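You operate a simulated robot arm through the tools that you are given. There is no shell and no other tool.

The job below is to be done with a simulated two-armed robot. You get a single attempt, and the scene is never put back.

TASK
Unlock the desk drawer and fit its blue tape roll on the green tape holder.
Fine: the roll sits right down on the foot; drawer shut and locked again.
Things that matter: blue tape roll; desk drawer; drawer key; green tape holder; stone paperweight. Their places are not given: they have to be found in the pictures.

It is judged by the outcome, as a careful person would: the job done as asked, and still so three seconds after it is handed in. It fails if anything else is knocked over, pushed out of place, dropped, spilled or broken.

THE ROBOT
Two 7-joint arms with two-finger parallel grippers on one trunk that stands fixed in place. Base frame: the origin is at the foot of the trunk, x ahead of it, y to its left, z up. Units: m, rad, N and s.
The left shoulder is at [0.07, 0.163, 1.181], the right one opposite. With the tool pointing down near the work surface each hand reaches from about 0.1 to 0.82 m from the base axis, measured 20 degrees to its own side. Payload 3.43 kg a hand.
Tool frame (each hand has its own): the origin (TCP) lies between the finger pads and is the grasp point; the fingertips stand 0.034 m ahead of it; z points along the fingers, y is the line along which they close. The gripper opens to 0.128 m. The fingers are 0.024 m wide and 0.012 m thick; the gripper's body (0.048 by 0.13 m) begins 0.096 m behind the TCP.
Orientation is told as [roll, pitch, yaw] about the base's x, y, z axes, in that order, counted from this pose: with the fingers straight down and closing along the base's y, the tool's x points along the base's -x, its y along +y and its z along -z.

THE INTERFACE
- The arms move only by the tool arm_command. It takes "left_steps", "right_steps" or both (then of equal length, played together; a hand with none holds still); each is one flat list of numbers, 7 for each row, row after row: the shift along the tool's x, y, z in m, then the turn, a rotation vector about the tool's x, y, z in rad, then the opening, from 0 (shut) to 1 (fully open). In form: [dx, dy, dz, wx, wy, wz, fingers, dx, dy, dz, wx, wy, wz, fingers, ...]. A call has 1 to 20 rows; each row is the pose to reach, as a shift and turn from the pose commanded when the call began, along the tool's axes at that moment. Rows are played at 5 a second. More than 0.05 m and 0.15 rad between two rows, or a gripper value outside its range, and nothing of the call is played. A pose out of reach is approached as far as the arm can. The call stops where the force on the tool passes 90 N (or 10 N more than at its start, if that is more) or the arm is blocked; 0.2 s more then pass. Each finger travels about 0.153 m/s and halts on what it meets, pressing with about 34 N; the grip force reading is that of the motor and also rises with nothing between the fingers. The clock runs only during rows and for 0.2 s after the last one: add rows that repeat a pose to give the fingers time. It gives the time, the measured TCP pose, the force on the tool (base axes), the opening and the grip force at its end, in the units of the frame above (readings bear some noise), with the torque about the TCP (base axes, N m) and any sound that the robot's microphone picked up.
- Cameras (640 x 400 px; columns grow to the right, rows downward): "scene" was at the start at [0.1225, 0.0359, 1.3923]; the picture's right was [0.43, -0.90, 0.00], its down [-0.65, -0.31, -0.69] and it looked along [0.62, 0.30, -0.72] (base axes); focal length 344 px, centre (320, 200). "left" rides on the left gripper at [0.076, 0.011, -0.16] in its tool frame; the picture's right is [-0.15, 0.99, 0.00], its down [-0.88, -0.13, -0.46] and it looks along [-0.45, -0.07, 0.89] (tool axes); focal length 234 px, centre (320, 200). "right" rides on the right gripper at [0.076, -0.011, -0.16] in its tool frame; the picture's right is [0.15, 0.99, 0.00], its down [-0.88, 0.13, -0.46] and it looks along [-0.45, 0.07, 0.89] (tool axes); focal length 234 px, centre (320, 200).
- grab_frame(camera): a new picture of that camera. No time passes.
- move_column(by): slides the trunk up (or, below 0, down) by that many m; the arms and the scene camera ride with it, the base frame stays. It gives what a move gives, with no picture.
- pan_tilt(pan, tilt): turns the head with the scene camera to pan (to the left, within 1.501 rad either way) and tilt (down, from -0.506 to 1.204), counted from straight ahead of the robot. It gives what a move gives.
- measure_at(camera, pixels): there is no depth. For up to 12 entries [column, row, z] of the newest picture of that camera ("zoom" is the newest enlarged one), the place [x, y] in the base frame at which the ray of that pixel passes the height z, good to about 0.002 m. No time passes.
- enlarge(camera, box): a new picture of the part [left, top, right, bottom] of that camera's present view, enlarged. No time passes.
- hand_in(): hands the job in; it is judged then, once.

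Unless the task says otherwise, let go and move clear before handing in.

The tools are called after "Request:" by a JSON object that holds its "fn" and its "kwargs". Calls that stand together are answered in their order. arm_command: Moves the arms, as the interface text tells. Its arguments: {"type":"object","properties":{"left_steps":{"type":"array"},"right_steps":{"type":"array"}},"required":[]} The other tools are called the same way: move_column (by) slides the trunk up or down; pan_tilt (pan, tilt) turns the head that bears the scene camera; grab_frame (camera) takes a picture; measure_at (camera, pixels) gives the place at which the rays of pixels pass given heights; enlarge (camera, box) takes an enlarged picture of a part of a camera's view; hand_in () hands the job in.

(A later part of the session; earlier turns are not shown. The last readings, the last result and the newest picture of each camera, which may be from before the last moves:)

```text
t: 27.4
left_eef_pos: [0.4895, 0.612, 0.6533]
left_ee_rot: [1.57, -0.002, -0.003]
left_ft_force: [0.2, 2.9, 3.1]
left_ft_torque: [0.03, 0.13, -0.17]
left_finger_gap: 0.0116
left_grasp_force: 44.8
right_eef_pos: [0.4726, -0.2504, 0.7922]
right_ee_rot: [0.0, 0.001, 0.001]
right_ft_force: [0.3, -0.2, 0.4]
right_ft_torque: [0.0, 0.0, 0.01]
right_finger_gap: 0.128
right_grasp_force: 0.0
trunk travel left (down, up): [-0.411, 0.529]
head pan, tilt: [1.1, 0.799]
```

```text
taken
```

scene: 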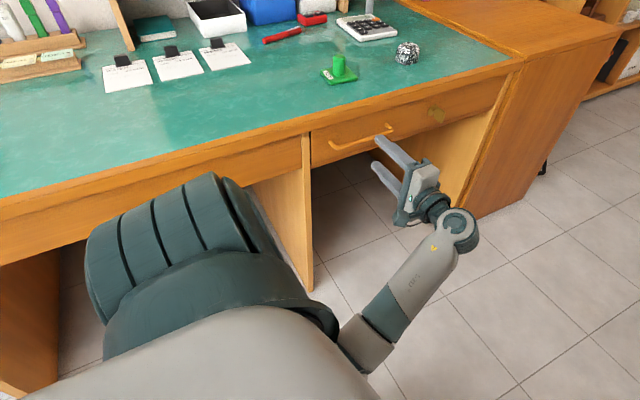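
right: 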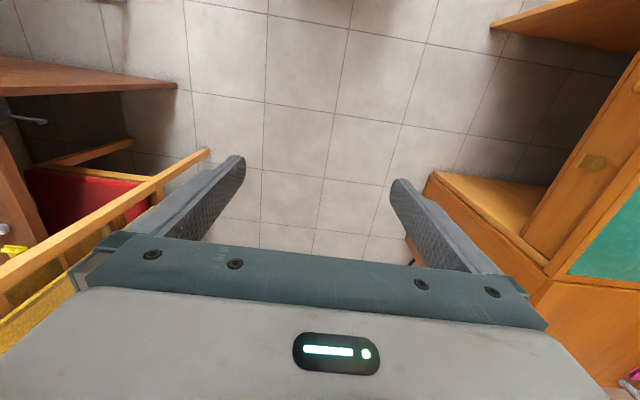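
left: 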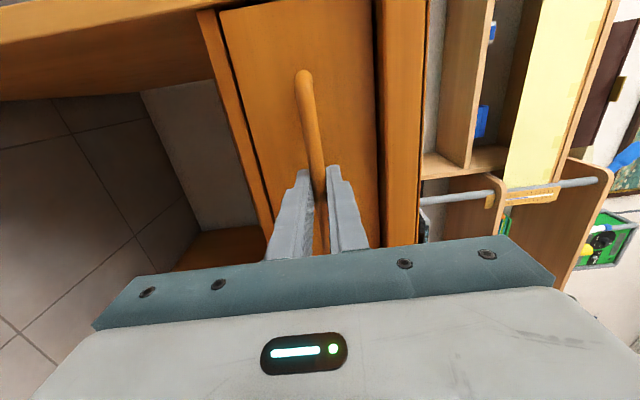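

Handle gripped (gap 11.6 mm). I'll pull gently toward −y.

Request:
{"fn": "arm_command", "kwargs": {"left_steps": [0, 0, -0.01, 0, 0, 0, 0, 0, 0, -0.03, 0, 0, 0, 0, 0, 0, -0.05, 0, 0, 0, 0, 0, 0, -0.07, 0, 0, 0, 0, 0, 0, -0.09, 0, 0, 0, 0]}}

Request:
{"fn": "grab_frame", "kwargs": {"camera": "scene"}}

```text
t: 28.6
left_eef_pos: [0.4896, 0.523, 0.6539]
left_ee_rot: [1.571, -0.001, 0.001]
left_ft_force: [-5.2, -2.5, 1.8]
left_ft_torque: [-0.06, 0.16, 0.06]
left_finger_gap: 0.0115
left_grasp_force: 44.9
right_eef_pos: [0.4717, -0.2518, 0.7922]
right_ee_rot: [0.0, 0.0, 0.0]
right_ft_force: [-1.3, 0.7, -1.1]
right_ft_torque: [0.03, -0.01, 0.02]
right_finger_gap: 0.1279
right_grasp_force: 0.1
trunk travel left (down, up): [-0.411, 0.529]
head pan, tilt: [1.1, 0.799]
```

```text
taken
```

scene: 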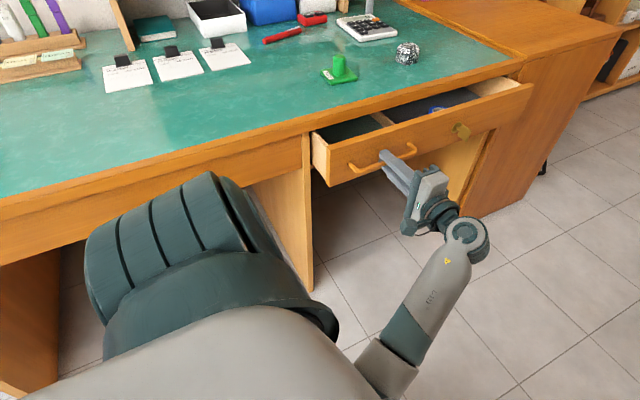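

The drawer slides freely and a blue roll shows at (437,108) in the right compartment. I'll pull further.

Request:
{"fn": "arm_command", "kwargs": {"left_steps": [0, 0, -0.02, 0, 0, 0, 0, 0, 0, -0.05, 0, 0, 0, 0, 0, 0, -0.08, 0, 0, 0, 0, 0, 0, -0.11, 0, 0, 0, 0, 0, 0, -0.13, 0, 0, 0, 0, 0, 0, -0.13, 0, 0, 0, 0]}}

Request:
{"fn": "grab_frame", "kwargs": {"camera": "scene"}}

Request:
{"fn": "enlarge", "kwargs": {"camera": "scene", "box": [300, 40, 540, 190]}}

```text
t: 29.2
left_eef_pos: [0.4891, 0.5108, 0.6534]
left_ee_rot: [1.593, 0.005, 0.025]
left_ft_force: [1.5, -3.2, -54.4]
left_ft_torque: [-0.58, -0.52, -1.45]
left_finger_gap: 0.0116
left_grasp_force: 45.4
right_eef_pos: [0.4739, -0.2491, 0.7905]
right_ee_rot: [0.0, 0.002, -0.005]
right_ft_force: [-1.3, 0.6, -0.3]
right_ft_torque: [0.06, 0.02, -0.02]
right_finger_gap: 0.1282
right_grasp_force: 0.1
trunk travel left (down, up): [-0.411, 0.529]
head pan, tilt: [1.1, 0.799]
stopped in row 3 (left hand): the force on the tool passed its limit at 93 N (the readings are from after the stop); the commanded pose is now the measured one
```

```text
taken
```

scene: 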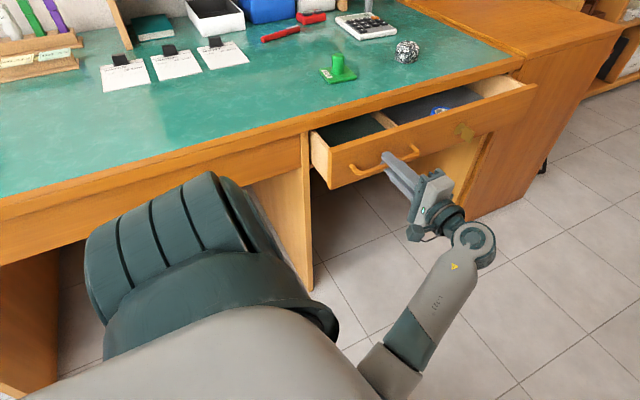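

```text
2.67 times, centred on (420, 115) of scene
```

zoom: 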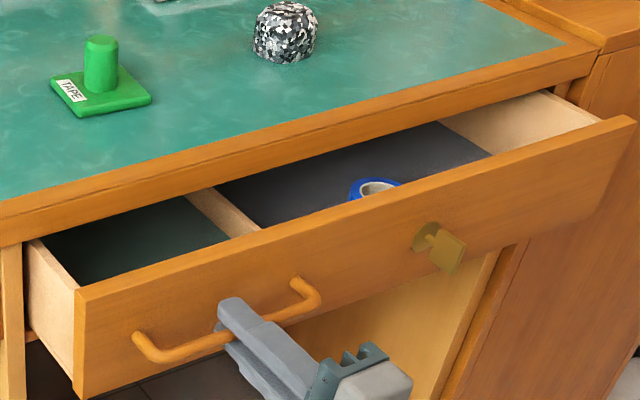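

The pull stopped at y≈0.511 with a mostly downward force, so it's unclear whether the drawer or the arm is blocked. I'll hold still and read the forces.

Request:
{"fn": "arm_command", "kwargs": {"left_steps": [0, 0, 0, 0, 0, 0, 0, 0, 0, 0, 0, 0, 0, 0]}}

Request:
{"fn": "grab_frame", "kwargs": {"camera": "left"}}

Request:
{"fn": "grab_frame", "kwargs": {"camera": "right"}}

```text
t: 29.8
left_eef_pos: [0.4903, 0.5127, 0.6545]
left_ee_rot: [1.594, 0.006, 0.024]
left_ft_force: [5.2, 2.6, -58.6]
left_ft_torque: [-0.64, -0.54, 1.03]
left_finger_gap: 0.0119
left_grasp_force: 44.9
right_eef_pos: [0.4745, -0.2455, 0.7918]
right_ee_rot: [-0.005, 0.006, 0.0]
right_ft_force: [-1.1, 0.0, -0.5]
right_ft_torque: [-0.01, -0.03, 0.02]
right_finger_gap: 0.1284
right_grasp_force: 0.1
trunk travel left (down, up): [-0.411, 0.529]
head pan, tilt: [1.1, 0.799]
```

```text
taken
```

left: 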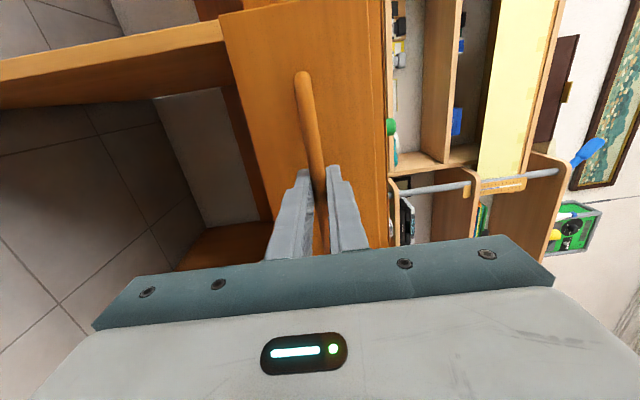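

```text
taken
```

right: 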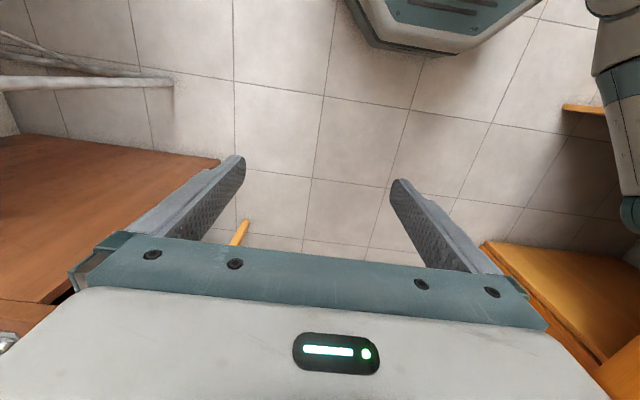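

The right hand has shifted by about 5 mm too, so the two arms may be touching near the trunk. I'll turn the head to look.

Request:
{"fn": "pan_tilt", "kwargs": {"pan": 0.3, "tilt": 1.2}}

Request:
{"fn": "grab_frame", "kwargs": {"camera": "scene"}}

```text
t: 31.0
left_eef_pos: [0.4901, 0.5121, 0.6537]
left_ee_rot: [1.596, 0.004, 0.025]
left_ft_force: [0.7, 2.5, -61.4]
left_ft_torque: [-0.63, -0.43, -0.02]
left_finger_gap: 0.0117
left_grasp_force: 45.3
right_eef_pos: [0.4742, -0.2475, 0.7914]
right_ee_rot: [-0.005, 0.005, 0.0]
right_ft_force: [-1.0, -0.6, 0.5]
right_ft_torque: [-0.01, 0.01, -0.01]
right_finger_gap: 0.128
right_grasp_force: 0.0
trunk travel left (down, up): [-0.411, 0.529]
head pan, tilt: [0.3, 1.201]
```

```text
taken
```

scene: 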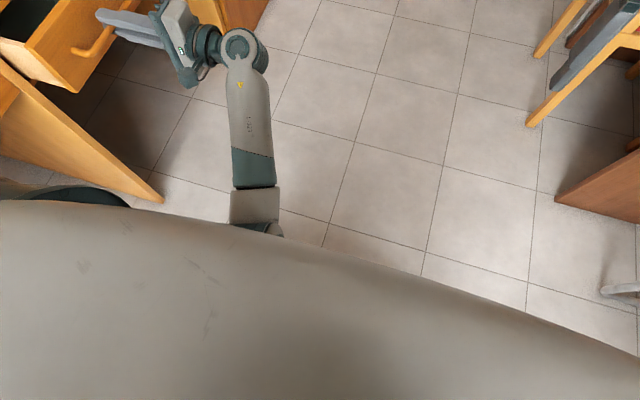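

The left elbow is jammed low under the torso (about 60 N downward at the hand), so this elbow-low posture can't pull further. I'll ease forward 2 cm to relieve it.

Request:
{"fn": "arm_command", "kwargs": {"left_steps": [0, 0, 0.01, 0.012, -0.012, 0, 0, 0, 0, 0.02, 0.024, -0.024, 0, 0, 0, 0, 0.02, 0.024, -0.024, 0, 0]}}

```text
t: 31.8
left_eef_pos: [0.4881, 0.5293, 0.6548]
left_ee_rot: [1.566, 0.005, 0.001]
left_ft_force: [1.1, -2.8, -57.9]
left_ft_torque: [-0.7, -0.46, 0.41]
left_finger_gap: 0.0117
left_grasp_force: 45.2
right_eef_pos: [0.4737, -0.2484, 0.7916]
right_ee_rot: [-0.003, 0.005, -0.001]
right_ft_force: [-0.1, 0.6, 0.6]
right_ft_torque: [-0.03, 0.02, -0.01]
right_finger_gap: 0.128
right_grasp_force: 0.2
trunk travel left (down, up): [-0.411, 0.529]
head pan, tilt: [0.3, 1.201]
```

The 58 N downward push remains, meaning the hand is pressing the handle upward. I'll lower the command by a few millimetres.

Request:
{"fn": "arm_command", "kwargs": {"left_steps": [0, -0.003, 0.005, 0, 0, 0, 0, 0, -0.005, 0.01, 0, 0, 0, 0, 0, -0.005, 0.01, 0, 0, 0, 0]}}

```text
t: 32.6
left_eef_pos: [0.4903, 0.5404, 0.6539]
left_ee_rot: [1.575, 0.0, 0.0]
left_ft_force: [4.4, -2.4, -40.5]
left_ft_torque: [-0.42, -0.03, 0.13]
left_finger_gap: 0.0117
left_grasp_force: 45.1
right_eef_pos: [0.4743, -0.2474, 0.7918]
right_ee_rot: [-0.004, 0.004, -0.001]
right_ft_force: [-0.4, 0.2, 0.0]
right_ft_torque: [-0.03, -0.01, 0.0]
right_finger_gap: 0.1278
right_grasp_force: 0.2
trunk travel left (down, up): [-0.411, 0.529]
head pan, tilt: [0.3, 1.201]
```

Request:
{"fn": "arm_command", "kwargs": {"left_steps": [0, -0.004, 0.0, 0, 0, 0, 0, 0, -0.008, 0.0, 0, 0, 0, 0, 0, -0.011, 0.0, 0, 0, 0, 0, 0, -0.011, 0, 0, 0, 0, 0]}}

```text
t: 33.6
left_eef_pos: [0.4909, 0.5374, 0.6536]
left_ee_rot: [1.592, -0.008, -0.004]
left_ft_force: [31.8, 2.8, 24.2]
left_ft_torque: [0.28, 0.69, 0.6]
left_finger_gap: 0.0118
left_grasp_force: 44.9
right_eef_pos: [0.4717, -0.2517, 0.7922]
right_ee_rot: [0.001, 0.0, -0.001]
right_ft_force: [-0.4, 0.2, 0.2]
right_ft_torque: [0.0, 0.0, -0.02]
right_finger_gap: 0.128
right_grasp_force: 0.0
trunk travel left (down, up): [-0.411, 0.529]
head pan, tilt: [0.3, 1.201]
```

The right arm has sprung back to its own pose, so the arms are clear of each other. I'll zero out the residual forces.

Request:
{"fn": "arm_command", "kwargs": {"left_steps": [-0.003, 0.003, 0.0, 0, 0, 0, 0, -0.006, 0.005, 0.0, 0, 0, 0, 0, -0.006, 0.005, 0.0, 0, 0, 0, 0]}}

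```text
t: 34.4
left_eef_pos: [0.4897, 0.539, 0.6537]
left_ee_rot: [1.584, -0.002, 0.008]
left_ft_force: [-7.7, -0.7, 12.1]
left_ft_torque: [0.24, 0.34, -0.39]
left_finger_gap: 0.0118
left_grasp_force: 45.2
right_eef_pos: [0.4704, -0.2521, 0.7929]
right_ee_rot: [0.003, 0.0, 0.0]
right_ft_force: [-0.5, -0.2, -0.3]
right_ft_torque: [-0.02, -0.01, 0.02]
right_finger_gap: 0.1282
right_grasp_force: 0.0
trunk travel left (down, up): [-0.411, 0.529]
head pan, tilt: [0.3, 1.201]
```

Residuals are small now. I'll let go of the handle and back out, then re-posture to a tool-down grip that keeps the elbow away.

Request:
{"fn": "arm_command", "kwargs": {"left_steps": [0, 0, 0, 0, 0, 0, 0.2, 0, 0, 0, 0, 0, 0, 0.4, 0, 0, 0, 0, 0, 0, 0.5, 0, 0, -0.03, 0, 0, 0, 0.5, 0, 0, -0.05, 0, 0, 0, 0.5]}}

Request:
{"fn": "pan_tilt", "kwargs": {"pan": 1.0, "tilt": 0.95}}

Request:
{"fn": "grab_frame", "kwargs": {"camera": "scene"}}

```text
t: 35.8
left_eef_pos: [0.4909, 0.5208, 0.6783]
left_ee_rot: [1.659, -0.018, 0.028]
left_ft_force: [-0.5, -0.5, -4.5]
left_ft_torque: [-0.17, 0.04, -0.01]
left_finger_gap: 0.0664
left_grasp_force: 1.6
right_eef_pos: [0.4716, -0.2508, 0.7927]
right_ee_rot: [0.001, 0.0, 0.0]
right_ft_force: [-0.4, 0.5, -0.3]
right_ft_torque: [-0.01, 0.0, 0.0]
right_finger_gap: 0.1279
right_grasp_force: 0.1
trunk travel left (down, up): [-0.411, 0.529]
head pan, tilt: [0.3, 1.201]
stopped in row 5 (left hand): the arm was blocked; the commanded pose is now the measured one
```

```text
t: 36.8
left_eef_pos: [0.4906, 0.5204, 0.679]
left_ee_rot: [1.659, -0.02, 0.026]
left_ft_force: [0.8, 1.3, -4.9]
left_ft_torque: [-0.12, 0.05, -0.02]
left_finger_gap: 0.0668
left_grasp_force: 3.0
right_eef_pos: [0.4724, -0.2491, 0.791]
right_ee_rot: [0.001, 0.0, 0.0]
right_ft_force: [-0.2, -0.2, -1.0]
right_ft_torque: [0.04, 0.01, -0.02]
right_finger_gap: 0.128
right_grasp_force: 0.0
trunk travel left (down, up): [-0.411, 0.529]
head pan, tilt: [1.0, 0.949]
```

```text
taken
```

scene: 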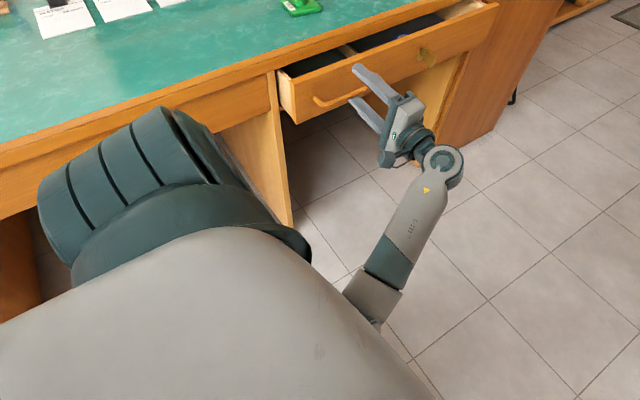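

The arm is blocked by its own low elbow, and the lower finger now touches the bar from beneath. I'll slide sideways (+x) past the handle's end with the fingers straddling it, lowering to re-centre, which extends the arm.

Request:
{"fn": "arm_command", "kwargs": {"left_steps": [-0.01, -0.008, 0.005, 0.03, 0, 0, 0.6, -0.02, -0.016, 0.01, 0.06, 0, 0, 0.6, -0.035, -0.02, 0.012, 0.089, 0, 0, 0.6, -0.035, -0.02, 0.012, 0.089, 0, 0, 0.6]}}

Request:
{"fn": "grab_frame", "kwargs": {"camera": "left"}}

```text
t: 37.8
left_eef_pos: [0.5256, 0.5327, 0.6598]
left_ee_rot: [1.568, -0.019, 0.027]
left_ft_force: [0.1, 0.4, -0.6]
left_ft_torque: [-0.01, 0.02, -0.04]
left_finger_gap: 0.0768
left_grasp_force: 0.2
right_eef_pos: [0.4722, -0.2508, 0.793]
right_ee_rot: [0.001, 0.001, 0.0]
right_ft_force: [0.1, -1.2, -0.4]
right_ft_torque: [-0.01, -0.01, 0.01]
right_finger_gap: 0.1279
right_grasp_force: 0.0
trunk travel left (down, up): [-0.411, 0.529]
head pan, tilt: [1.0, 0.949]
```

```text
taken
```

left: 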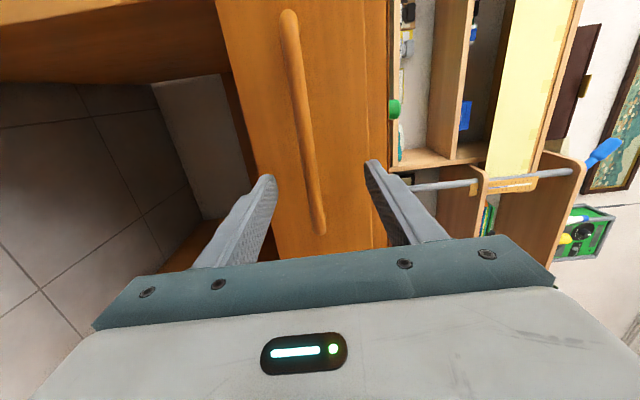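

The hand is free and tracking. I'll slide past the handle's end, back off, then raise the trunk 0.25 m so the arm is less folded for the pull.

Request:
{"fn": "arm_command", "kwargs": {"left_steps": [-0.03, -0.006, 0, 0, 0, 0, 0.6, -0.06, -0.006, 0, 0, 0, 0, 0.6, -0.085, -0.006, 0, 0, 0, 0, 0.6, -0.09, -0.006, -0.03, 0, 0, 0, 0.6, -0.09, -0.006, -0.07, 0, 0, 0, 0.6, -0.09, -0.006, -0.09, 0, 0, 0, 0.6]}}

Request:
{"fn": "grab_frame", "kwargs": {"camera": "left"}}

```text
t: 39.2
left_eef_pos: [0.6184, 0.446, 0.6565]
left_ee_rot: [1.57, -0.019, 0.028]
left_ft_force: [-1.1, -0.2, 0.3]
left_ft_torque: [-0.01, -0.01, 0.01]
left_finger_gap: 0.0767
left_grasp_force: 0.2
right_eef_pos: [0.4716, -0.2508, 0.7931]
right_ee_rot: [0.0, 0.0, 0.001]
right_ft_force: [0.6, 0.5, 0.7]
right_ft_torque: [-0.01, -0.01, 0.02]
right_finger_gap: 0.1282
right_grasp_force: 0.0
trunk travel left (down, up): [-0.411, 0.529]
head pan, tilt: [1.0, 0.949]
```

```text
taken
```

left: 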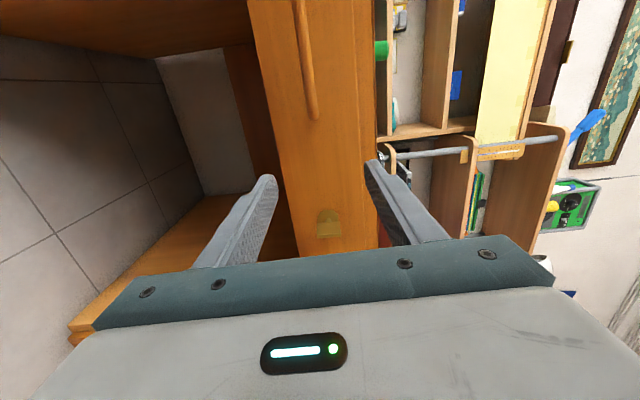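

Request:
{"fn": "move_column", "kwargs": {"by": 0.25}}

Request:
{"fn": "pan_tilt", "kwargs": {"pan": 1.0, "tilt": 0.9}}

Request:
{"fn": "grab_frame", "kwargs": {"camera": "scene"}}

Request:
{"fn": "enlarge", "kwargs": {"camera": "scene", "box": [300, 60, 500, 185]}}

```text
t: 41.8
left_eef_pos: [0.6171, 0.4476, 0.9058]
left_ee_rot: [1.568, -0.02, 0.025]
left_ft_force: [0.8, 0.1, 0.4]
left_ft_torque: [0.0, 0.0, -0.03]
left_finger_gap: 0.0766
left_grasp_force: 0.0
right_eef_pos: [0.4713, -0.2508, 1.0422]
right_ee_rot: [0.0, 0.0, 0.002]
right_ft_force: [0.7, 0.2, 0.5]
right_ft_torque: [0.02, -0.02, 0.02]
right_finger_gap: 0.128
right_grasp_force: 0.1
trunk travel left (down, up): [-0.661, 0.279]
head pan, tilt: [1.0, 0.949]
```

```text
t: 42.5
left_eef_pos: [0.6182, 0.446, 0.9063]
left_ee_rot: [1.569, -0.021, 0.026]
left_ft_force: [-0.7, -0.6, -0.2]
left_ft_torque: [0.0, 0.05, -0.01]
left_finger_gap: 0.0769
left_grasp_force: 0.1
right_eef_pos: [0.4729, -0.2505, 1.0427]
right_ee_rot: [0.0, 0.0, 0.001]
right_ft_force: [-1.3, -0.4, -0.1]
right_ft_torque: [-0.02, 0.0, -0.01]
right_finger_gap: 0.1282
right_grasp_force: 0.1
trunk travel left (down, up): [-0.661, 0.279]
head pan, tilt: [1.0, 0.901]
```

```text
taken
```

scene: 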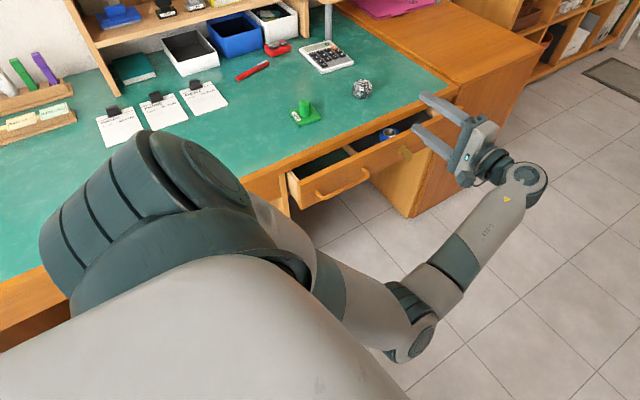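

```text
3.20 times, centred on (400, 122) of scene
```

zoom: 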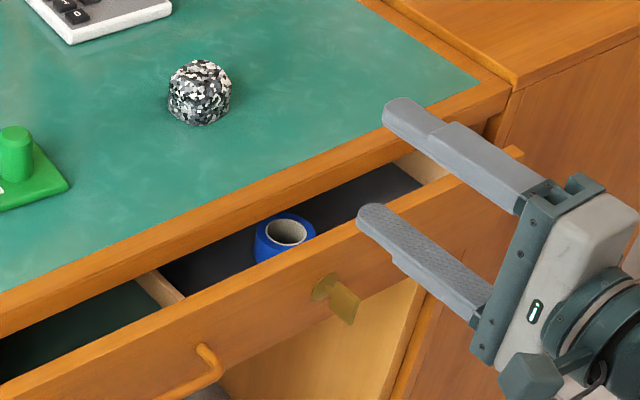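

The trunk is up and the view is clear: the blue roll lies flat near (388,132), hole upward, in the drawer's right compartment. I'll swing the hand to tool-down, which suits both pulling the handle and lifting the roll.

Request:
{"fn": "arm_command", "kwargs": {"left_steps": [0.012, 0, -0.005, 0.14, 0, 0, 0.5, 0.024, 0, -0.01, 0.285, 0, 0, 0.5, 0.036, 0, -0.015, 0.43, 0, 0, 0.5, 0.048, 0, -0.02, 0.57, 0, 0, 0.5, 0.06, 0, -0.025, 0.715, 0, 0, 0.5, 0.072, 0, -0.03, 0.855, 0, 0, 0.5, 0.084, 0, -0.035, 1.0, 0, 0, 0.5, 0.096, 0, -0.04, 1.14, 0, 0, 0.5, 0.108, 0, -0.045, 1.285, 0, 0, 0.5, 0.12, 0, -0.05, 1.43, 0, 0, 0.5, 0.13, 0, -0.05, 1.57, 0, 0, 0.5]}}

Request:
{"fn": "grab_frame", "kwargs": {"camera": "scene"}}

Request:
{"fn": "grab_frame", "kwargs": {"camera": "left"}}

```text
t: 44.9
left_eef_pos: [0.4919, 0.398, 0.9035]
left_ee_rot: [-0.004, -0.021, 0.023]
left_ft_force: [-0.2, 0.2, -0.2]
left_ft_torque: [-0.03, -0.05, -0.01]
left_finger_gap: 0.0641
left_grasp_force: 0.2
left hand out of reach, approached as far as the arm can: row 10, 11
right_eef_pos: [0.4716, -0.2501, 1.0413]
right_ee_rot: [0.0, -0.001, 0.0]
right_ft_force: [0.5, -0.2, -0.5]
right_ft_torque: [0.03, 0.02, -0.04]
right_finger_gap: 0.1281
right_grasp_force: 0.0
trunk travel left (down, up): [-0.661, 0.279]
head pan, tilt: [1.0, 0.901]
```

```text
taken
```

scene: 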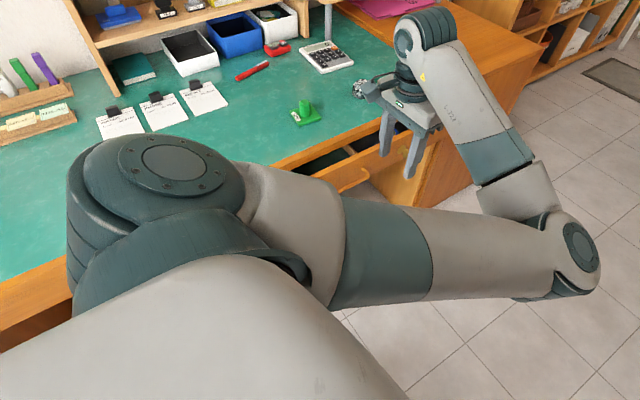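

```text
taken
```

left: 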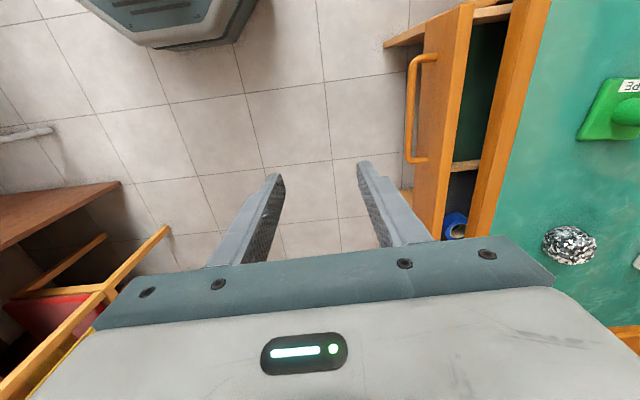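

The elbow is now high and the hand points down at (0.492, 0.398, 0.904). I'll narrow the fingers to 30 mm and move above the handle bar (y≈0.548) for a precise look.

Request:
{"fn": "arm_command", "kwargs": {"left_steps": [0, 0.03, 0.025, 0, 0.005, 0.005, 0.4, 0, 0.06, 0.05, 0, 0.01, 0.01, 0.3, 0, 0.09, 0.075, 0, 0.015, 0.015, 0.235, 0, 0.12, 0.1, 0, 0.02, 0.02, 0.235, 0, 0.15, 0.13, 0, 0.021, 0.023, 0.235, 0, 0.15, 0.13, 0, 0.021, 0.023, 0.235]}}

Request:
{"fn": "grab_frame", "kwargs": {"camera": "left"}}

Request:
{"fn": "enlarge", "kwargs": {"camera": "left", "box": [220, 60, 420, 260]}}

```text
t: 46.2
left_eef_pos: [0.4901, 0.5473, 0.7726]
left_ee_rot: [0.001, 0.002, 0.002]
left_ft_force: [-0.6, -0.1, 0.4]
left_ft_torque: [0.05, 0.01, 0.04]
left_finger_gap: 0.0299
left_grasp_force: 0.1
right_eef_pos: [0.4717, -0.2502, 1.0431]
right_ee_rot: [0.0, 0.0, 0.0]
right_ft_force: [-0.2, 1.4, 0.3]
right_ft_torque: [0.01, 0.01, -0.01]
right_finger_gap: 0.1278
right_grasp_force: 0.1
trunk travel left (down, up): [-0.661, 0.279]
head pan, tilt: [1.0, 0.901]
```

```text
taken
```

left: 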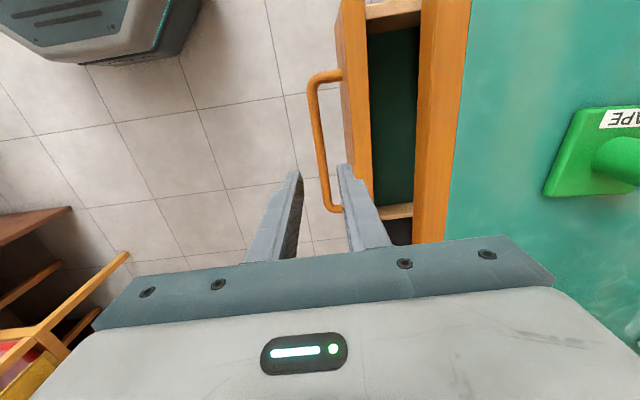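

```text
2.00 times, centred on (320, 160) of left
```

zoom: 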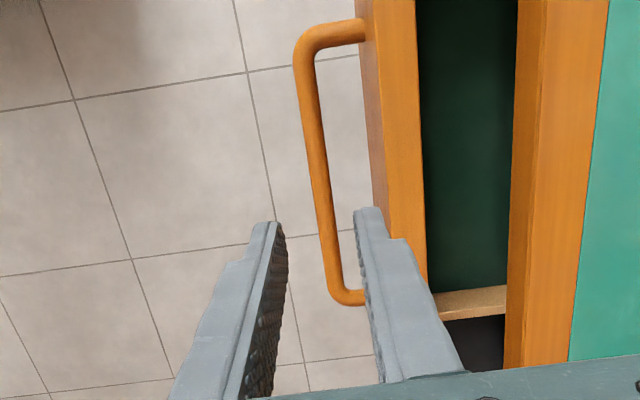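

The bar is at y≈0.546 and the face at y≈0.58. I'll shift −2 mm in y, lower until the tips are just above the bar, and check.

Request:
{"fn": "arm_command", "kwargs": {"left_steps": [0, -0.002, 0.03, 0, 0, 0, 0.235, 0, -0.002, 0.06, 0, 0, 0, 0.235, 0, -0.002, 0.07, 0, 0, 0, 0.235]}}

Request:
{"fn": "enlarge", "kwargs": {"camera": "left", "box": [220, 60, 420, 260]}}

Request:
{"fn": "enlarge", "kwargs": {"camera": "scene", "box": [260, 80, 460, 205]}}

```text
t: 47.0
left_eef_pos: [0.4907, 0.5494, 0.7028]
left_ee_rot: [0.001, 0.001, 0.003]
left_ft_force: [0.2, -0.2, 0.2]
left_ft_torque: [-0.01, -0.06, 0.02]
left_finger_gap: 0.0303
left_grasp_force: 0.2
right_eef_pos: [0.4713, -0.2511, 1.0422]
right_ee_rot: [0.0, 0.0, 0.0]
right_ft_force: [-0.2, 0.4, 0.1]
right_ft_torque: [-0.01, -0.01, -0.01]
right_finger_gap: 0.1281
right_grasp_force: 0.0
trunk travel left (down, up): [-0.661, 0.279]
head pan, tilt: [1.0, 0.901]
```

```text
2.00 times, centred on (320, 160) of left
```

zoom: 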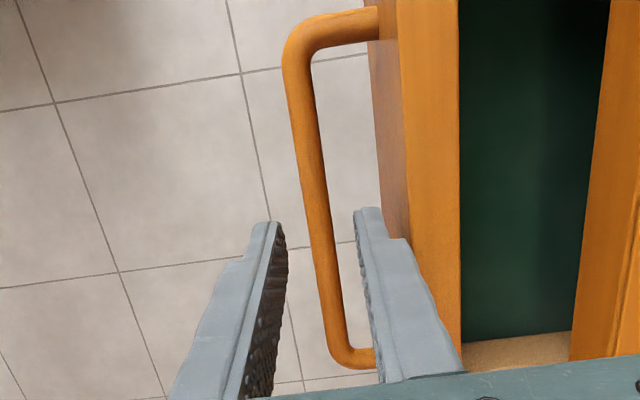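

```text
3.20 times, centred on (360, 142) of scene
```

zoom: 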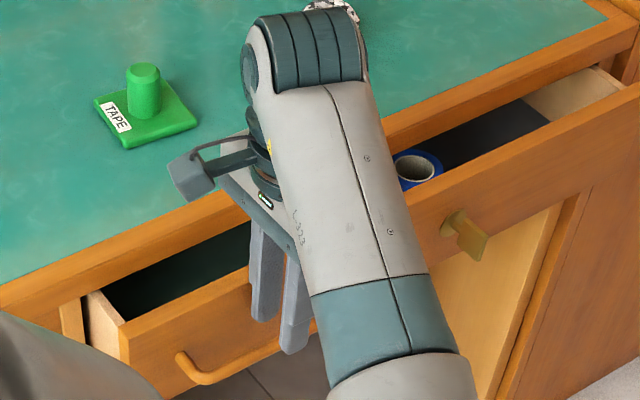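

The fingers straddle the bar line (bar y≈0.550, TCP 0.549). I'll lower to z≈0.656, close and pull.

Request:
{"fn": "arm_command", "kwargs": {"left_steps": [0, -0.001, 0.02, 0, 0, 0, 0.235, 0, -0.001, 0.04, 0, 0, 0, 0.235, 0, -0.001, 0.048, 0, 0, 0, 0.235, 0, -0.001, 0.048, 0, 0, 0, 0, 0, -0.001, 0.048, 0, 0, 0, 0, 0, -0.001, 0.048, 0, 0, 0, 0]}}

Request:
{"fn": "enlarge", "kwargs": {"camera": "left", "box": [220, 60, 420, 260]}}

```text
t: 48.5
left_eef_pos: [0.4912, 0.5468, 0.6542]
left_ee_rot: [-0.001, 0.002, 0.003]
left_ft_force: [-1.6, 2.0, 0.5]
left_ft_torque: [0.02, 0.17, 0.35]
left_finger_gap: 0.0118
left_grasp_force: 44.8
right_eef_pos: [0.4726, -0.251, 1.0435]
right_ee_rot: [0.001, 0.0, 0.001]
right_ft_force: [-1.3, 0.5, -0.5]
right_ft_torque: [0.0, 0.0, -0.03]
right_finger_gap: 0.1279
right_grasp_force: 0.2
trunk travel left (down, up): [-0.661, 0.279]
head pan, tilt: [1.0, 0.901]
```

```text
2.00 times, centred on (320, 160) of left
```

zoom: 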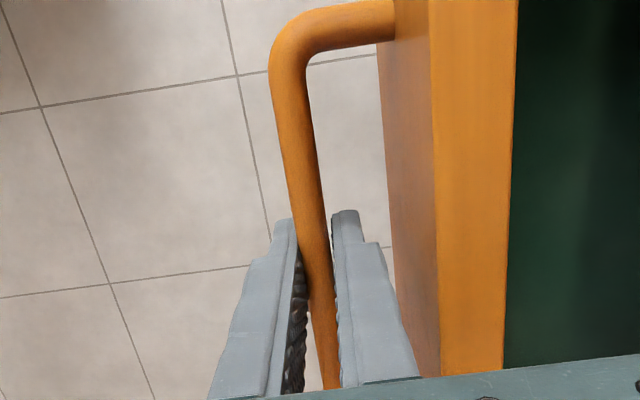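

Gripped. I'll pull the drawer out 0.15 m more.

Request:
{"fn": "arm_command", "kwargs": {"left_steps": [0, -0.02, 0, 0, 0, 0, 0, 0, -0.045, 0, 0, 0, 0, 0, 0, -0.07, 0, 0, 0, 0, 0, 0, -0.095, 0, 0, 0, 0, 0, 0, -0.12, 0, 0, 0, 0, 0, 0, -0.14, 0, 0, 0, 0, 0, 0, -0.15, 0, 0, 0, 0, 0]}}

Request:
{"fn": "grab_frame", "kwargs": {"camera": "scene"}}

```text
t: 50.0
left_eef_pos: [0.4915, 0.3974, 0.6554]
left_ee_rot: [-0.002, 0.004, 0.006]
left_ft_force: [1.3, -1.9, -10.8]
left_ft_torque: [-0.08, 0.82, 0.18]
left_finger_gap: 0.012
left_grasp_force: 44.4
right_eef_pos: [0.472, -0.25, 1.0421]
right_ee_rot: [0.0, 0.002, -0.002]
right_ft_force: [0.8, -0.6, 0.0]
right_ft_torque: [0.0, 0.0, -0.01]
right_finger_gap: 0.128
right_grasp_force: 0.1
trunk travel left (down, up): [-0.661, 0.279]
head pan, tilt: [1.0, 0.901]
```

```text
taken
```

scene: 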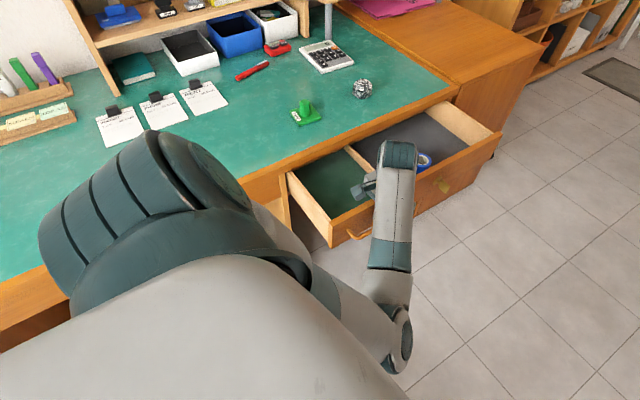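

The drawer is open about 0.22 m and the roll is visible at (424,160). That's enough, so I'll release and lift straight up.

Request:
{"fn": "arm_command", "kwargs": {"left_steps": [0, 0, 0, 0, 0, 0, 0.1, 0, 0, 0, 0, 0, 0, 0.2, 0, 0, 0, 0, 0, 0, 0.235, 0, 0, -0.03, 0, 0, 0, 0.235, 0, 0, -0.08, 0, 0, 0, 0.235, 0, 0, -0.13, 0, 0, 0, 0.235, 0, 0, -0.18, 0, 0, 0, 0.5]}}

Request:
{"fn": "grab_frame", "kwargs": {"camera": "left"}}

Request:
{"fn": "enlarge", "kwargs": {"camera": "scene", "box": [260, 80, 500, 230]}}

```text
t: 51.6
left_eef_pos: [0.4871, 0.4114, 0.8388]
left_ee_rot: [0.023, 0.002, 0.023]
left_ft_force: [-0.3, -0.2, -0.5]
left_ft_torque: [0.05, 0.0, 0.01]
left_finger_gap: 0.0639
left_grasp_force: 0.0
right_eef_pos: [0.4714, -0.2507, 1.0408]
right_ee_rot: [0.001, 0.0, 0.001]
right_ft_force: [-0.5, -0.4, 0.6]
right_ft_torque: [0.03, 0.02, -0.01]
right_finger_gap: 0.1282
right_grasp_force: 0.1
trunk travel left (down, up): [-0.661, 0.279]
head pan, tilt: [1.0, 0.901]
```

```text
taken
```

left: 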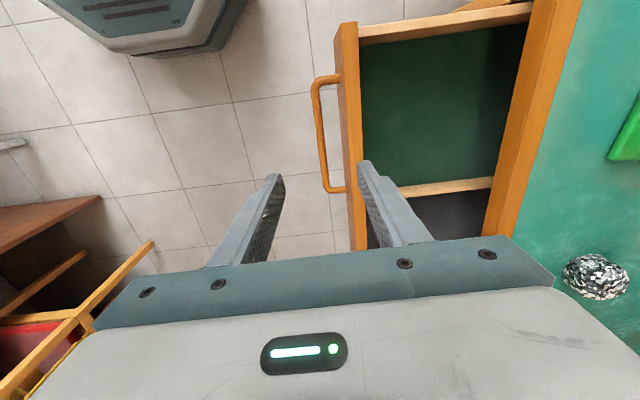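

```text
2.67 times, centred on (380, 155) of scene
```

zoom: 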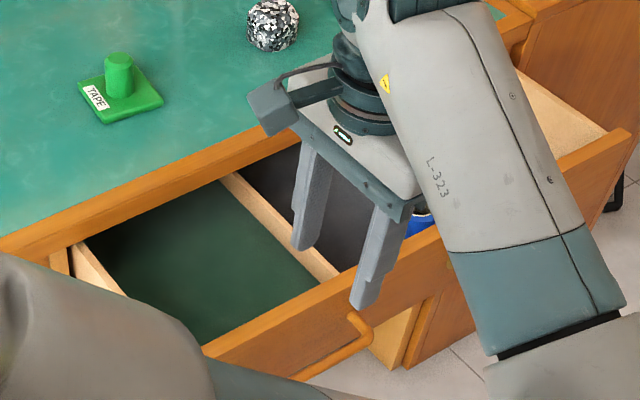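

Request:
{"fn": "measure_at", "kwargs": {"camera": "scene", "pixels": [[424, 160, 0.6], [424, 160, 0.63], [424, 160, 0.66], [305, 112, 0.71], [305, 108, 0.71], [362, 89, 0.71]]}}

```text
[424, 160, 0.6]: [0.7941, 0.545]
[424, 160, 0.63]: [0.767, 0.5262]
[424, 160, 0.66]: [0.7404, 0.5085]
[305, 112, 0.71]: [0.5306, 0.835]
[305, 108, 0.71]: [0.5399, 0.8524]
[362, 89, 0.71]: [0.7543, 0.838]
```

The roll is near (0.77, 0.53) and the holder near (0.53, 0.84), both near the limit of straight-down reach. I'll use the same outward tilt (pitch −0.6) for pick and place, moving now above the drawer's right compartment to look.

Request:
{"fn": "arm_command", "kwargs": {"left_steps": [-0.03, 0.01, -0.002, -0.021, -0.084, -0.069, 0.6, -0.06, 0.02, -0.004, -0.043, -0.168, -0.139, 0.7, -0.09, 0.03, -0.006, -0.064, -0.252, -0.208, 0.8, -0.12, 0.04, -0.008, -0.086, -0.335, -0.277, 0.8, -0.15, 0.05, -0.01, -0.107, -0.419, -0.346, 0.8, -0.175, 0.055, -0.011, -0.129, -0.503, -0.416, 0.8, -0.193, 0.059, -0.011, -0.15, -0.587, -0.485, 0.8]}}

Request:
{"fn": "grab_frame", "kwargs": {"camera": "left"}}

Request:
{"fn": "grab_frame", "kwargs": {"camera": "scene"}}

```text
t: 53.2
left_eef_pos: [0.6856, 0.4564, 0.8475]
left_ee_rot: [-0.001, -0.599, 0.504]
left_ft_force: [0.0, 0.3, 0.5]
left_ft_torque: [-0.02, 0.01, -0.01]
left_finger_gap: 0.1024
left_grasp_force: 0.0
right_eef_pos: [0.4716, -0.251, 1.0419]
right_ee_rot: [0.0, 0.0, 0.0]
right_ft_force: [-0.2, -0.6, 0.3]
right_ft_torque: [0.01, 0.0, 0.05]
right_finger_gap: 0.128
right_grasp_force: 0.1
trunk travel left (down, up): [-0.661, 0.279]
head pan, tilt: [1.0, 0.901]
```

```text
taken
```

left: 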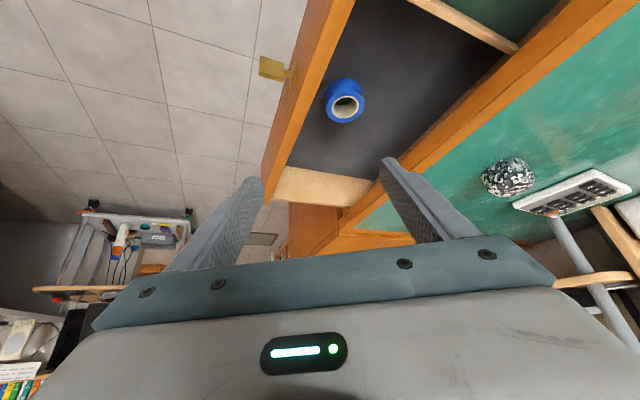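

```text
taken
```

scene: 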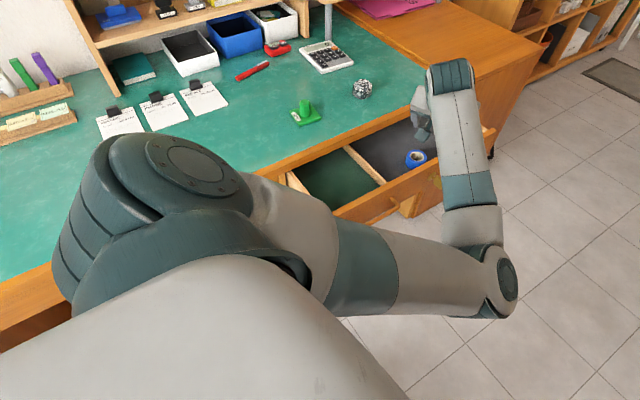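

The roll shows at left (346,104) and scene (416,159). I'll zoom and triangulate it.

Request:
{"fn": "enlarge", "kwargs": {"camera": "left", "box": [306, 76, 386, 126]}}

Request:
{"fn": "enlarge", "kwargs": {"camera": "scene", "box": [376, 134, 456, 184]}}

Request:
{"fn": "measure_at", "kwargs": {"camera": "left", "pixels": [[346, 107, 0.6], [346, 107, 0.63], [346, 107, 0.66]]}}

Request:
{"fn": "measure_at", "kwargs": {"camera": "scene", "pixels": [[416, 157, 0.6], [416, 157, 0.63], [416, 157, 0.66]]}}

```text
8.00 times, centred on (346, 101) of left
```

zoom: 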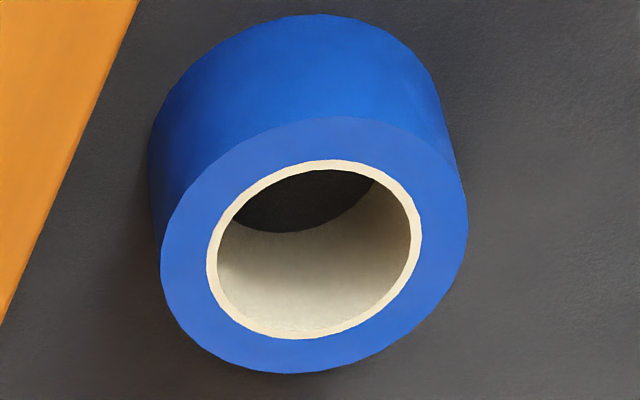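

```text
8.00 times, centred on (416, 159) of scene
```

zoom: 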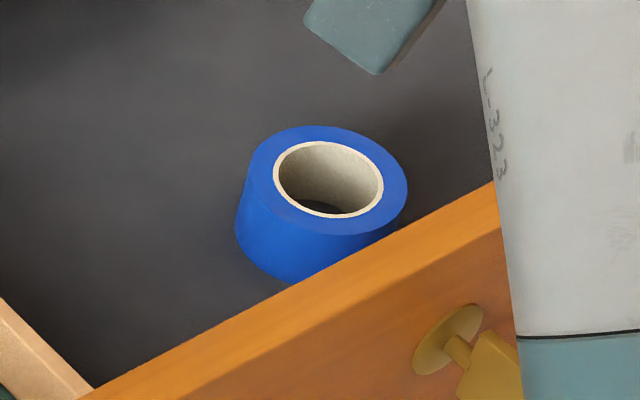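

```text
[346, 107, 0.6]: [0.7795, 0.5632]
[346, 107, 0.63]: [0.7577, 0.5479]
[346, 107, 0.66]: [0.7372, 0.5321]
```

```text
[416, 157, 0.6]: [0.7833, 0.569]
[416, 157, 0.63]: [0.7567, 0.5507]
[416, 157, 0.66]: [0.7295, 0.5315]
```

The roll's top is around z≈0.65, centred near (0.742, 0.538), OD≈62 mm, with a hole of about 40 mm. I'll move to a pre-grasp 8 cm back along the tilted approach and look again.

Request:
{"fn": "arm_command", "kwargs": {"left_steps": [0.012, 0.011, 0.03, 0, 0, 0, 0.8, 0.024, 0.022, 0.06, 0, 0, 0, 0.8, 0.036, 0.034, 0.09, 0, 0, 0, 0.8, 0.048, 0.045, 0.12, 0, 0, 0, 0.8, 0.048, 0.045, 0.12, 0, 0, 0, 0.8]}}

Request:
{"fn": "grab_frame", "kwargs": {"camera": "left"}}

Request:
{"fn": "measure_at", "kwargs": {"camera": "scene", "pixels": [[417.1, 156.5, 0.63], [417.1, 156.5, 0.64], [417.1, 156.5, 0.65], [417.1, 156.5, 0.66]]}}

```text
t: 54.5
left_eef_pos: [0.6855, 0.5102, 0.7418]
left_ee_rot: [-0.003, -0.633, 0.512]
left_ft_force: [-3.7, 1.9, 72.5]
left_ft_torque: [-2.87, -2.4, 0.13]
left_finger_gap: 0.1001
left_grasp_force: 0.0
right_eef_pos: [0.4645, -0.2548, 1.0456]
right_ee_rot: [0.006, -0.008, -0.001]
right_ft_force: [0.2, 0.0, -0.2]
right_ft_torque: [0.05, 0.0, 0.02]
right_finger_gap: 0.1279
right_grasp_force: 0.0
trunk travel left (down, up): [-0.661, 0.279]
head pan, tilt: [1.0, 0.901]
```

```text
taken
```

left: 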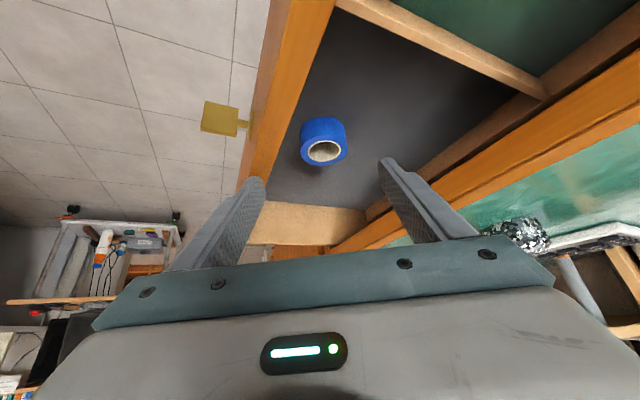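

```text
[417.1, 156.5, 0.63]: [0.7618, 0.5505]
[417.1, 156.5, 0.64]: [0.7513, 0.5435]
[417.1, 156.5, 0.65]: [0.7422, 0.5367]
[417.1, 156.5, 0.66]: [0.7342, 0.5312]
```

The hand reads 72 N upward: the left finger has landed on the drawer's front panel near (255,180). I'll back straight off at once.

Request:
{"fn": "arm_command", "kwargs": {"left_steps": [0, 0, -0.03, 0, 0, 0, 0.8, 0, 0, -0.06, 0, 0, 0, 0.8, 0, 0, -0.06, 0, 0, 0, 0.8]}}

Request:
{"fn": "grab_frame", "kwargs": {"camera": "left"}}

Request:
{"fn": "grab_frame", "kwargs": {"camera": "scene"}}

```text
t: 55.2
left_eef_pos: [0.6548, 0.492, 0.7683]
left_ee_rot: [0.003, -0.592, 0.504]
left_ft_force: [1.2, -0.8, -0.6]
left_ft_torque: [0.02, -0.01, 0.04]
left_finger_gap: 0.1024
left_grasp_force: 0.1
right_eef_pos: [0.4726, -0.2509, 1.042]
right_ee_rot: [0.001, 0.004, -0.001]
right_ft_force: [-0.3, 0.2, 0.5]
right_ft_torque: [-0.02, 0.04, -0.04]
right_finger_gap: 0.1281
right_grasp_force: 0.0
trunk travel left (down, up): [-0.661, 0.279]
head pan, tilt: [1.0, 0.901]
```

```text
taken
```

left: 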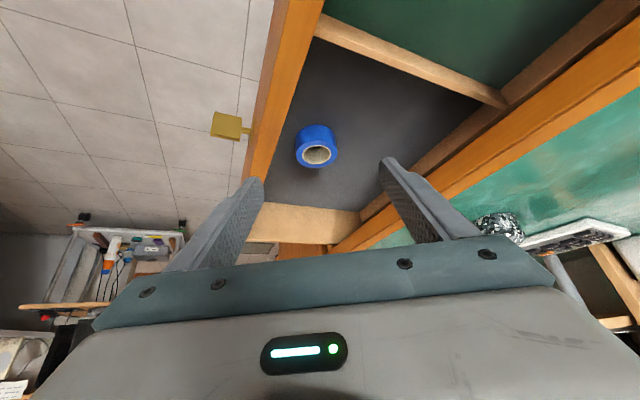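

```text
taken
```

scene: 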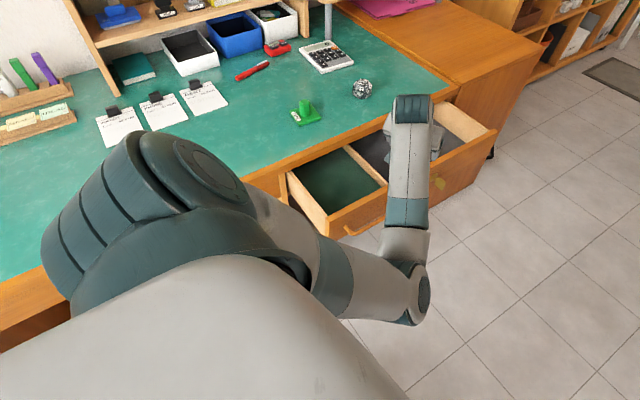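

The tool is free again and the drawer and roll look undisturbed. I'll measure the roll, key and front panel from this closer view.

Request:
{"fn": "enlarge", "kwargs": {"camera": "left", "box": [200, 90, 360, 190]}}

Request:
{"fn": "measure_at", "kwargs": {"camera": "left", "pixels": [[318, 155, 0.62], [318, 155, 0.64], [318, 155, 0.66], [318, 155, 0.68], [262, 170, 0.69], [262, 170, 0.71], [280, 170, 0.69], [280, 170, 0.71]]}}

```text
4.00 times, centred on (280, 140) of left
```

zoom: 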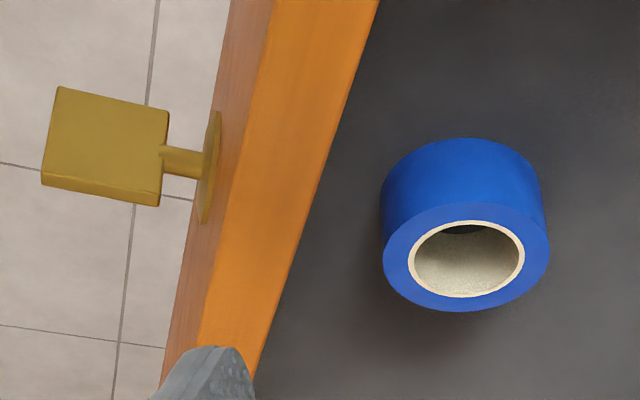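

```text
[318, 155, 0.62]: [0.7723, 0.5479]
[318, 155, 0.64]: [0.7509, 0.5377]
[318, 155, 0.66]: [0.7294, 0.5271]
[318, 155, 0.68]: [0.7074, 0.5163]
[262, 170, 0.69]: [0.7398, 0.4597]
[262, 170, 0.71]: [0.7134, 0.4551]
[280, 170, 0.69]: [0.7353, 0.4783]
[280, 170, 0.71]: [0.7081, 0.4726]
```

The roll's top is at z≈0.638, centred near (0.751, 0.540), and the front panel's inner edge is at y≈0.46. I'll go above the roll with a narrower 90 mm opening, so I can descend vertically clear of the panel.

Request:
{"fn": "arm_command", "kwargs": {"left_steps": [-0.024, -0.001, 0.018, 0, 0, 0, 0.7, -0.048, -0.002, 0.036, 0, 0, 0, 0.7, -0.0727, -0.0041, 0.0535, 0, 0, 0, 0.7, -0.0727, -0.0041, 0.0535, 0, 0, 0, 0.7]}}

Request:
{"fn": "grab_frame", "kwargs": {"camera": "left"}}

Request:
{"fn": "enlarge", "kwargs": {"camera": "left", "box": [200, 110, 440, 260]}}

```text
t: 56.2
left_eef_pos: [0.7367, 0.5319, 0.768]
left_ee_rot: [0.002, -0.599, 0.503]
left_ft_force: [0.1, 0.0, 0.2]
left_ft_torque: [0.01, 0.02, -0.02]
left_finger_gap: 0.0896
left_grasp_force: 0.1
right_eef_pos: [0.4707, -0.2511, 1.0424]
right_ee_rot: [0.0, 0.0, -0.001]
right_ft_force: [0.1, 0.6, 0.3]
right_ft_torque: [0.03, -0.02, -0.01]
right_finger_gap: 0.1281
right_grasp_force: 0.0
trunk travel left (down, up): [-0.661, 0.279]
head pan, tilt: [1.0, 0.901]
```

```text
taken
```

left: 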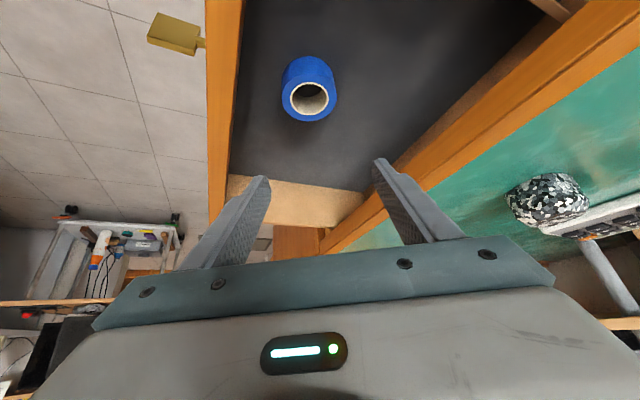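

```text
2.67 times, centred on (320, 185) of left
```

zoom: 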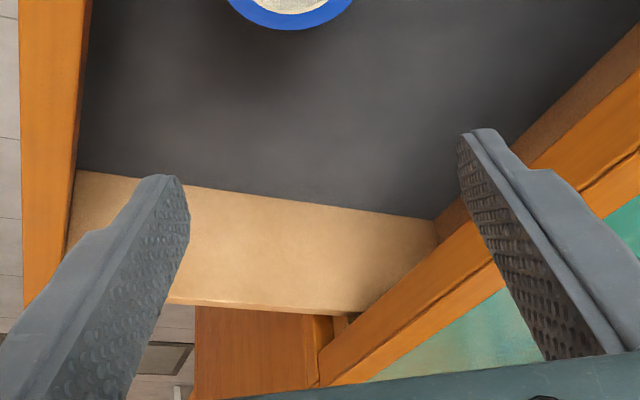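

The roll's hole at (309,98) confirms the centre (0.752, 0.537). At this yaw the hand's body would pass over the front panel, so I'll turn to yaw 0 (closing along y), which keeps the hand inside the compartment.

Request:
{"fn": "arm_command", "kwargs": {"left_steps": [0, 0.001, 0, 0.071, 0, 0.104, 0.7, -0.0005, 0.003, -0.0005, 0.142, 0, 0.207, 0.7, -0.001, 0.005, 0.0005, 0.213, 0, 0.311, 0.7, -0.001, 0.005, 0.0005, 0.284, 0, 0.415, 0.7, -0.001, 0.005, 0.0005, 0.284, 0, 0.415, 0.7]}}

Request:
{"fn": "grab_frame", "kwargs": {"camera": "left"}}

Request:
{"fn": "grab_frame", "kwargs": {"camera": "scene"}}

```text
t: 57.5
left_eef_pos: [0.7348, 0.5372, 0.7673]
left_ee_rot: [-0.001, -0.597, -0.002]
left_ft_force: [-1.2, 0.6, -0.4]
left_ft_torque: [0.02, 0.01, -0.02]
left_finger_gap: 0.0895
left_grasp_force: 0.0
right_eef_pos: [0.4722, -0.2508, 1.0417]
right_ee_rot: [0.001, -0.001, 0.002]
right_ft_force: [0.1, 0.0, 0.5]
right_ft_torque: [-0.02, -0.01, -0.02]
right_finger_gap: 0.1281
right_grasp_force: 0.1
trunk travel left (down, up): [-0.661, 0.279]
head pan, tilt: [1.0, 0.901]
```

```text
taken
```

left: 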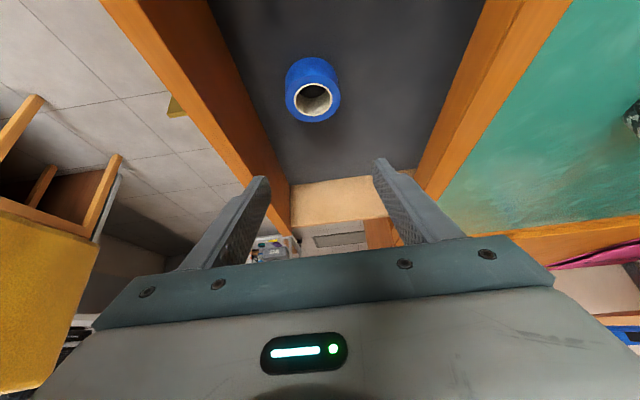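

```text
taken
```

scene: 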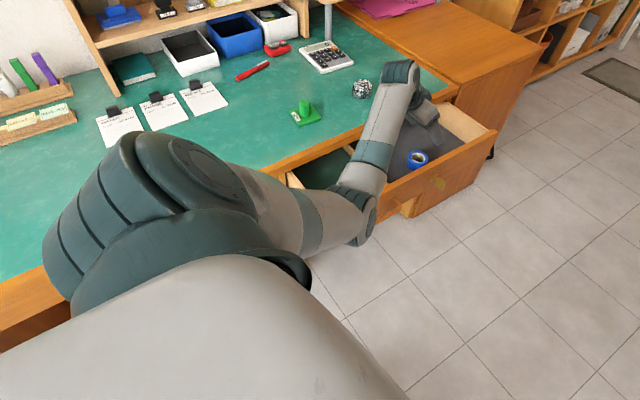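

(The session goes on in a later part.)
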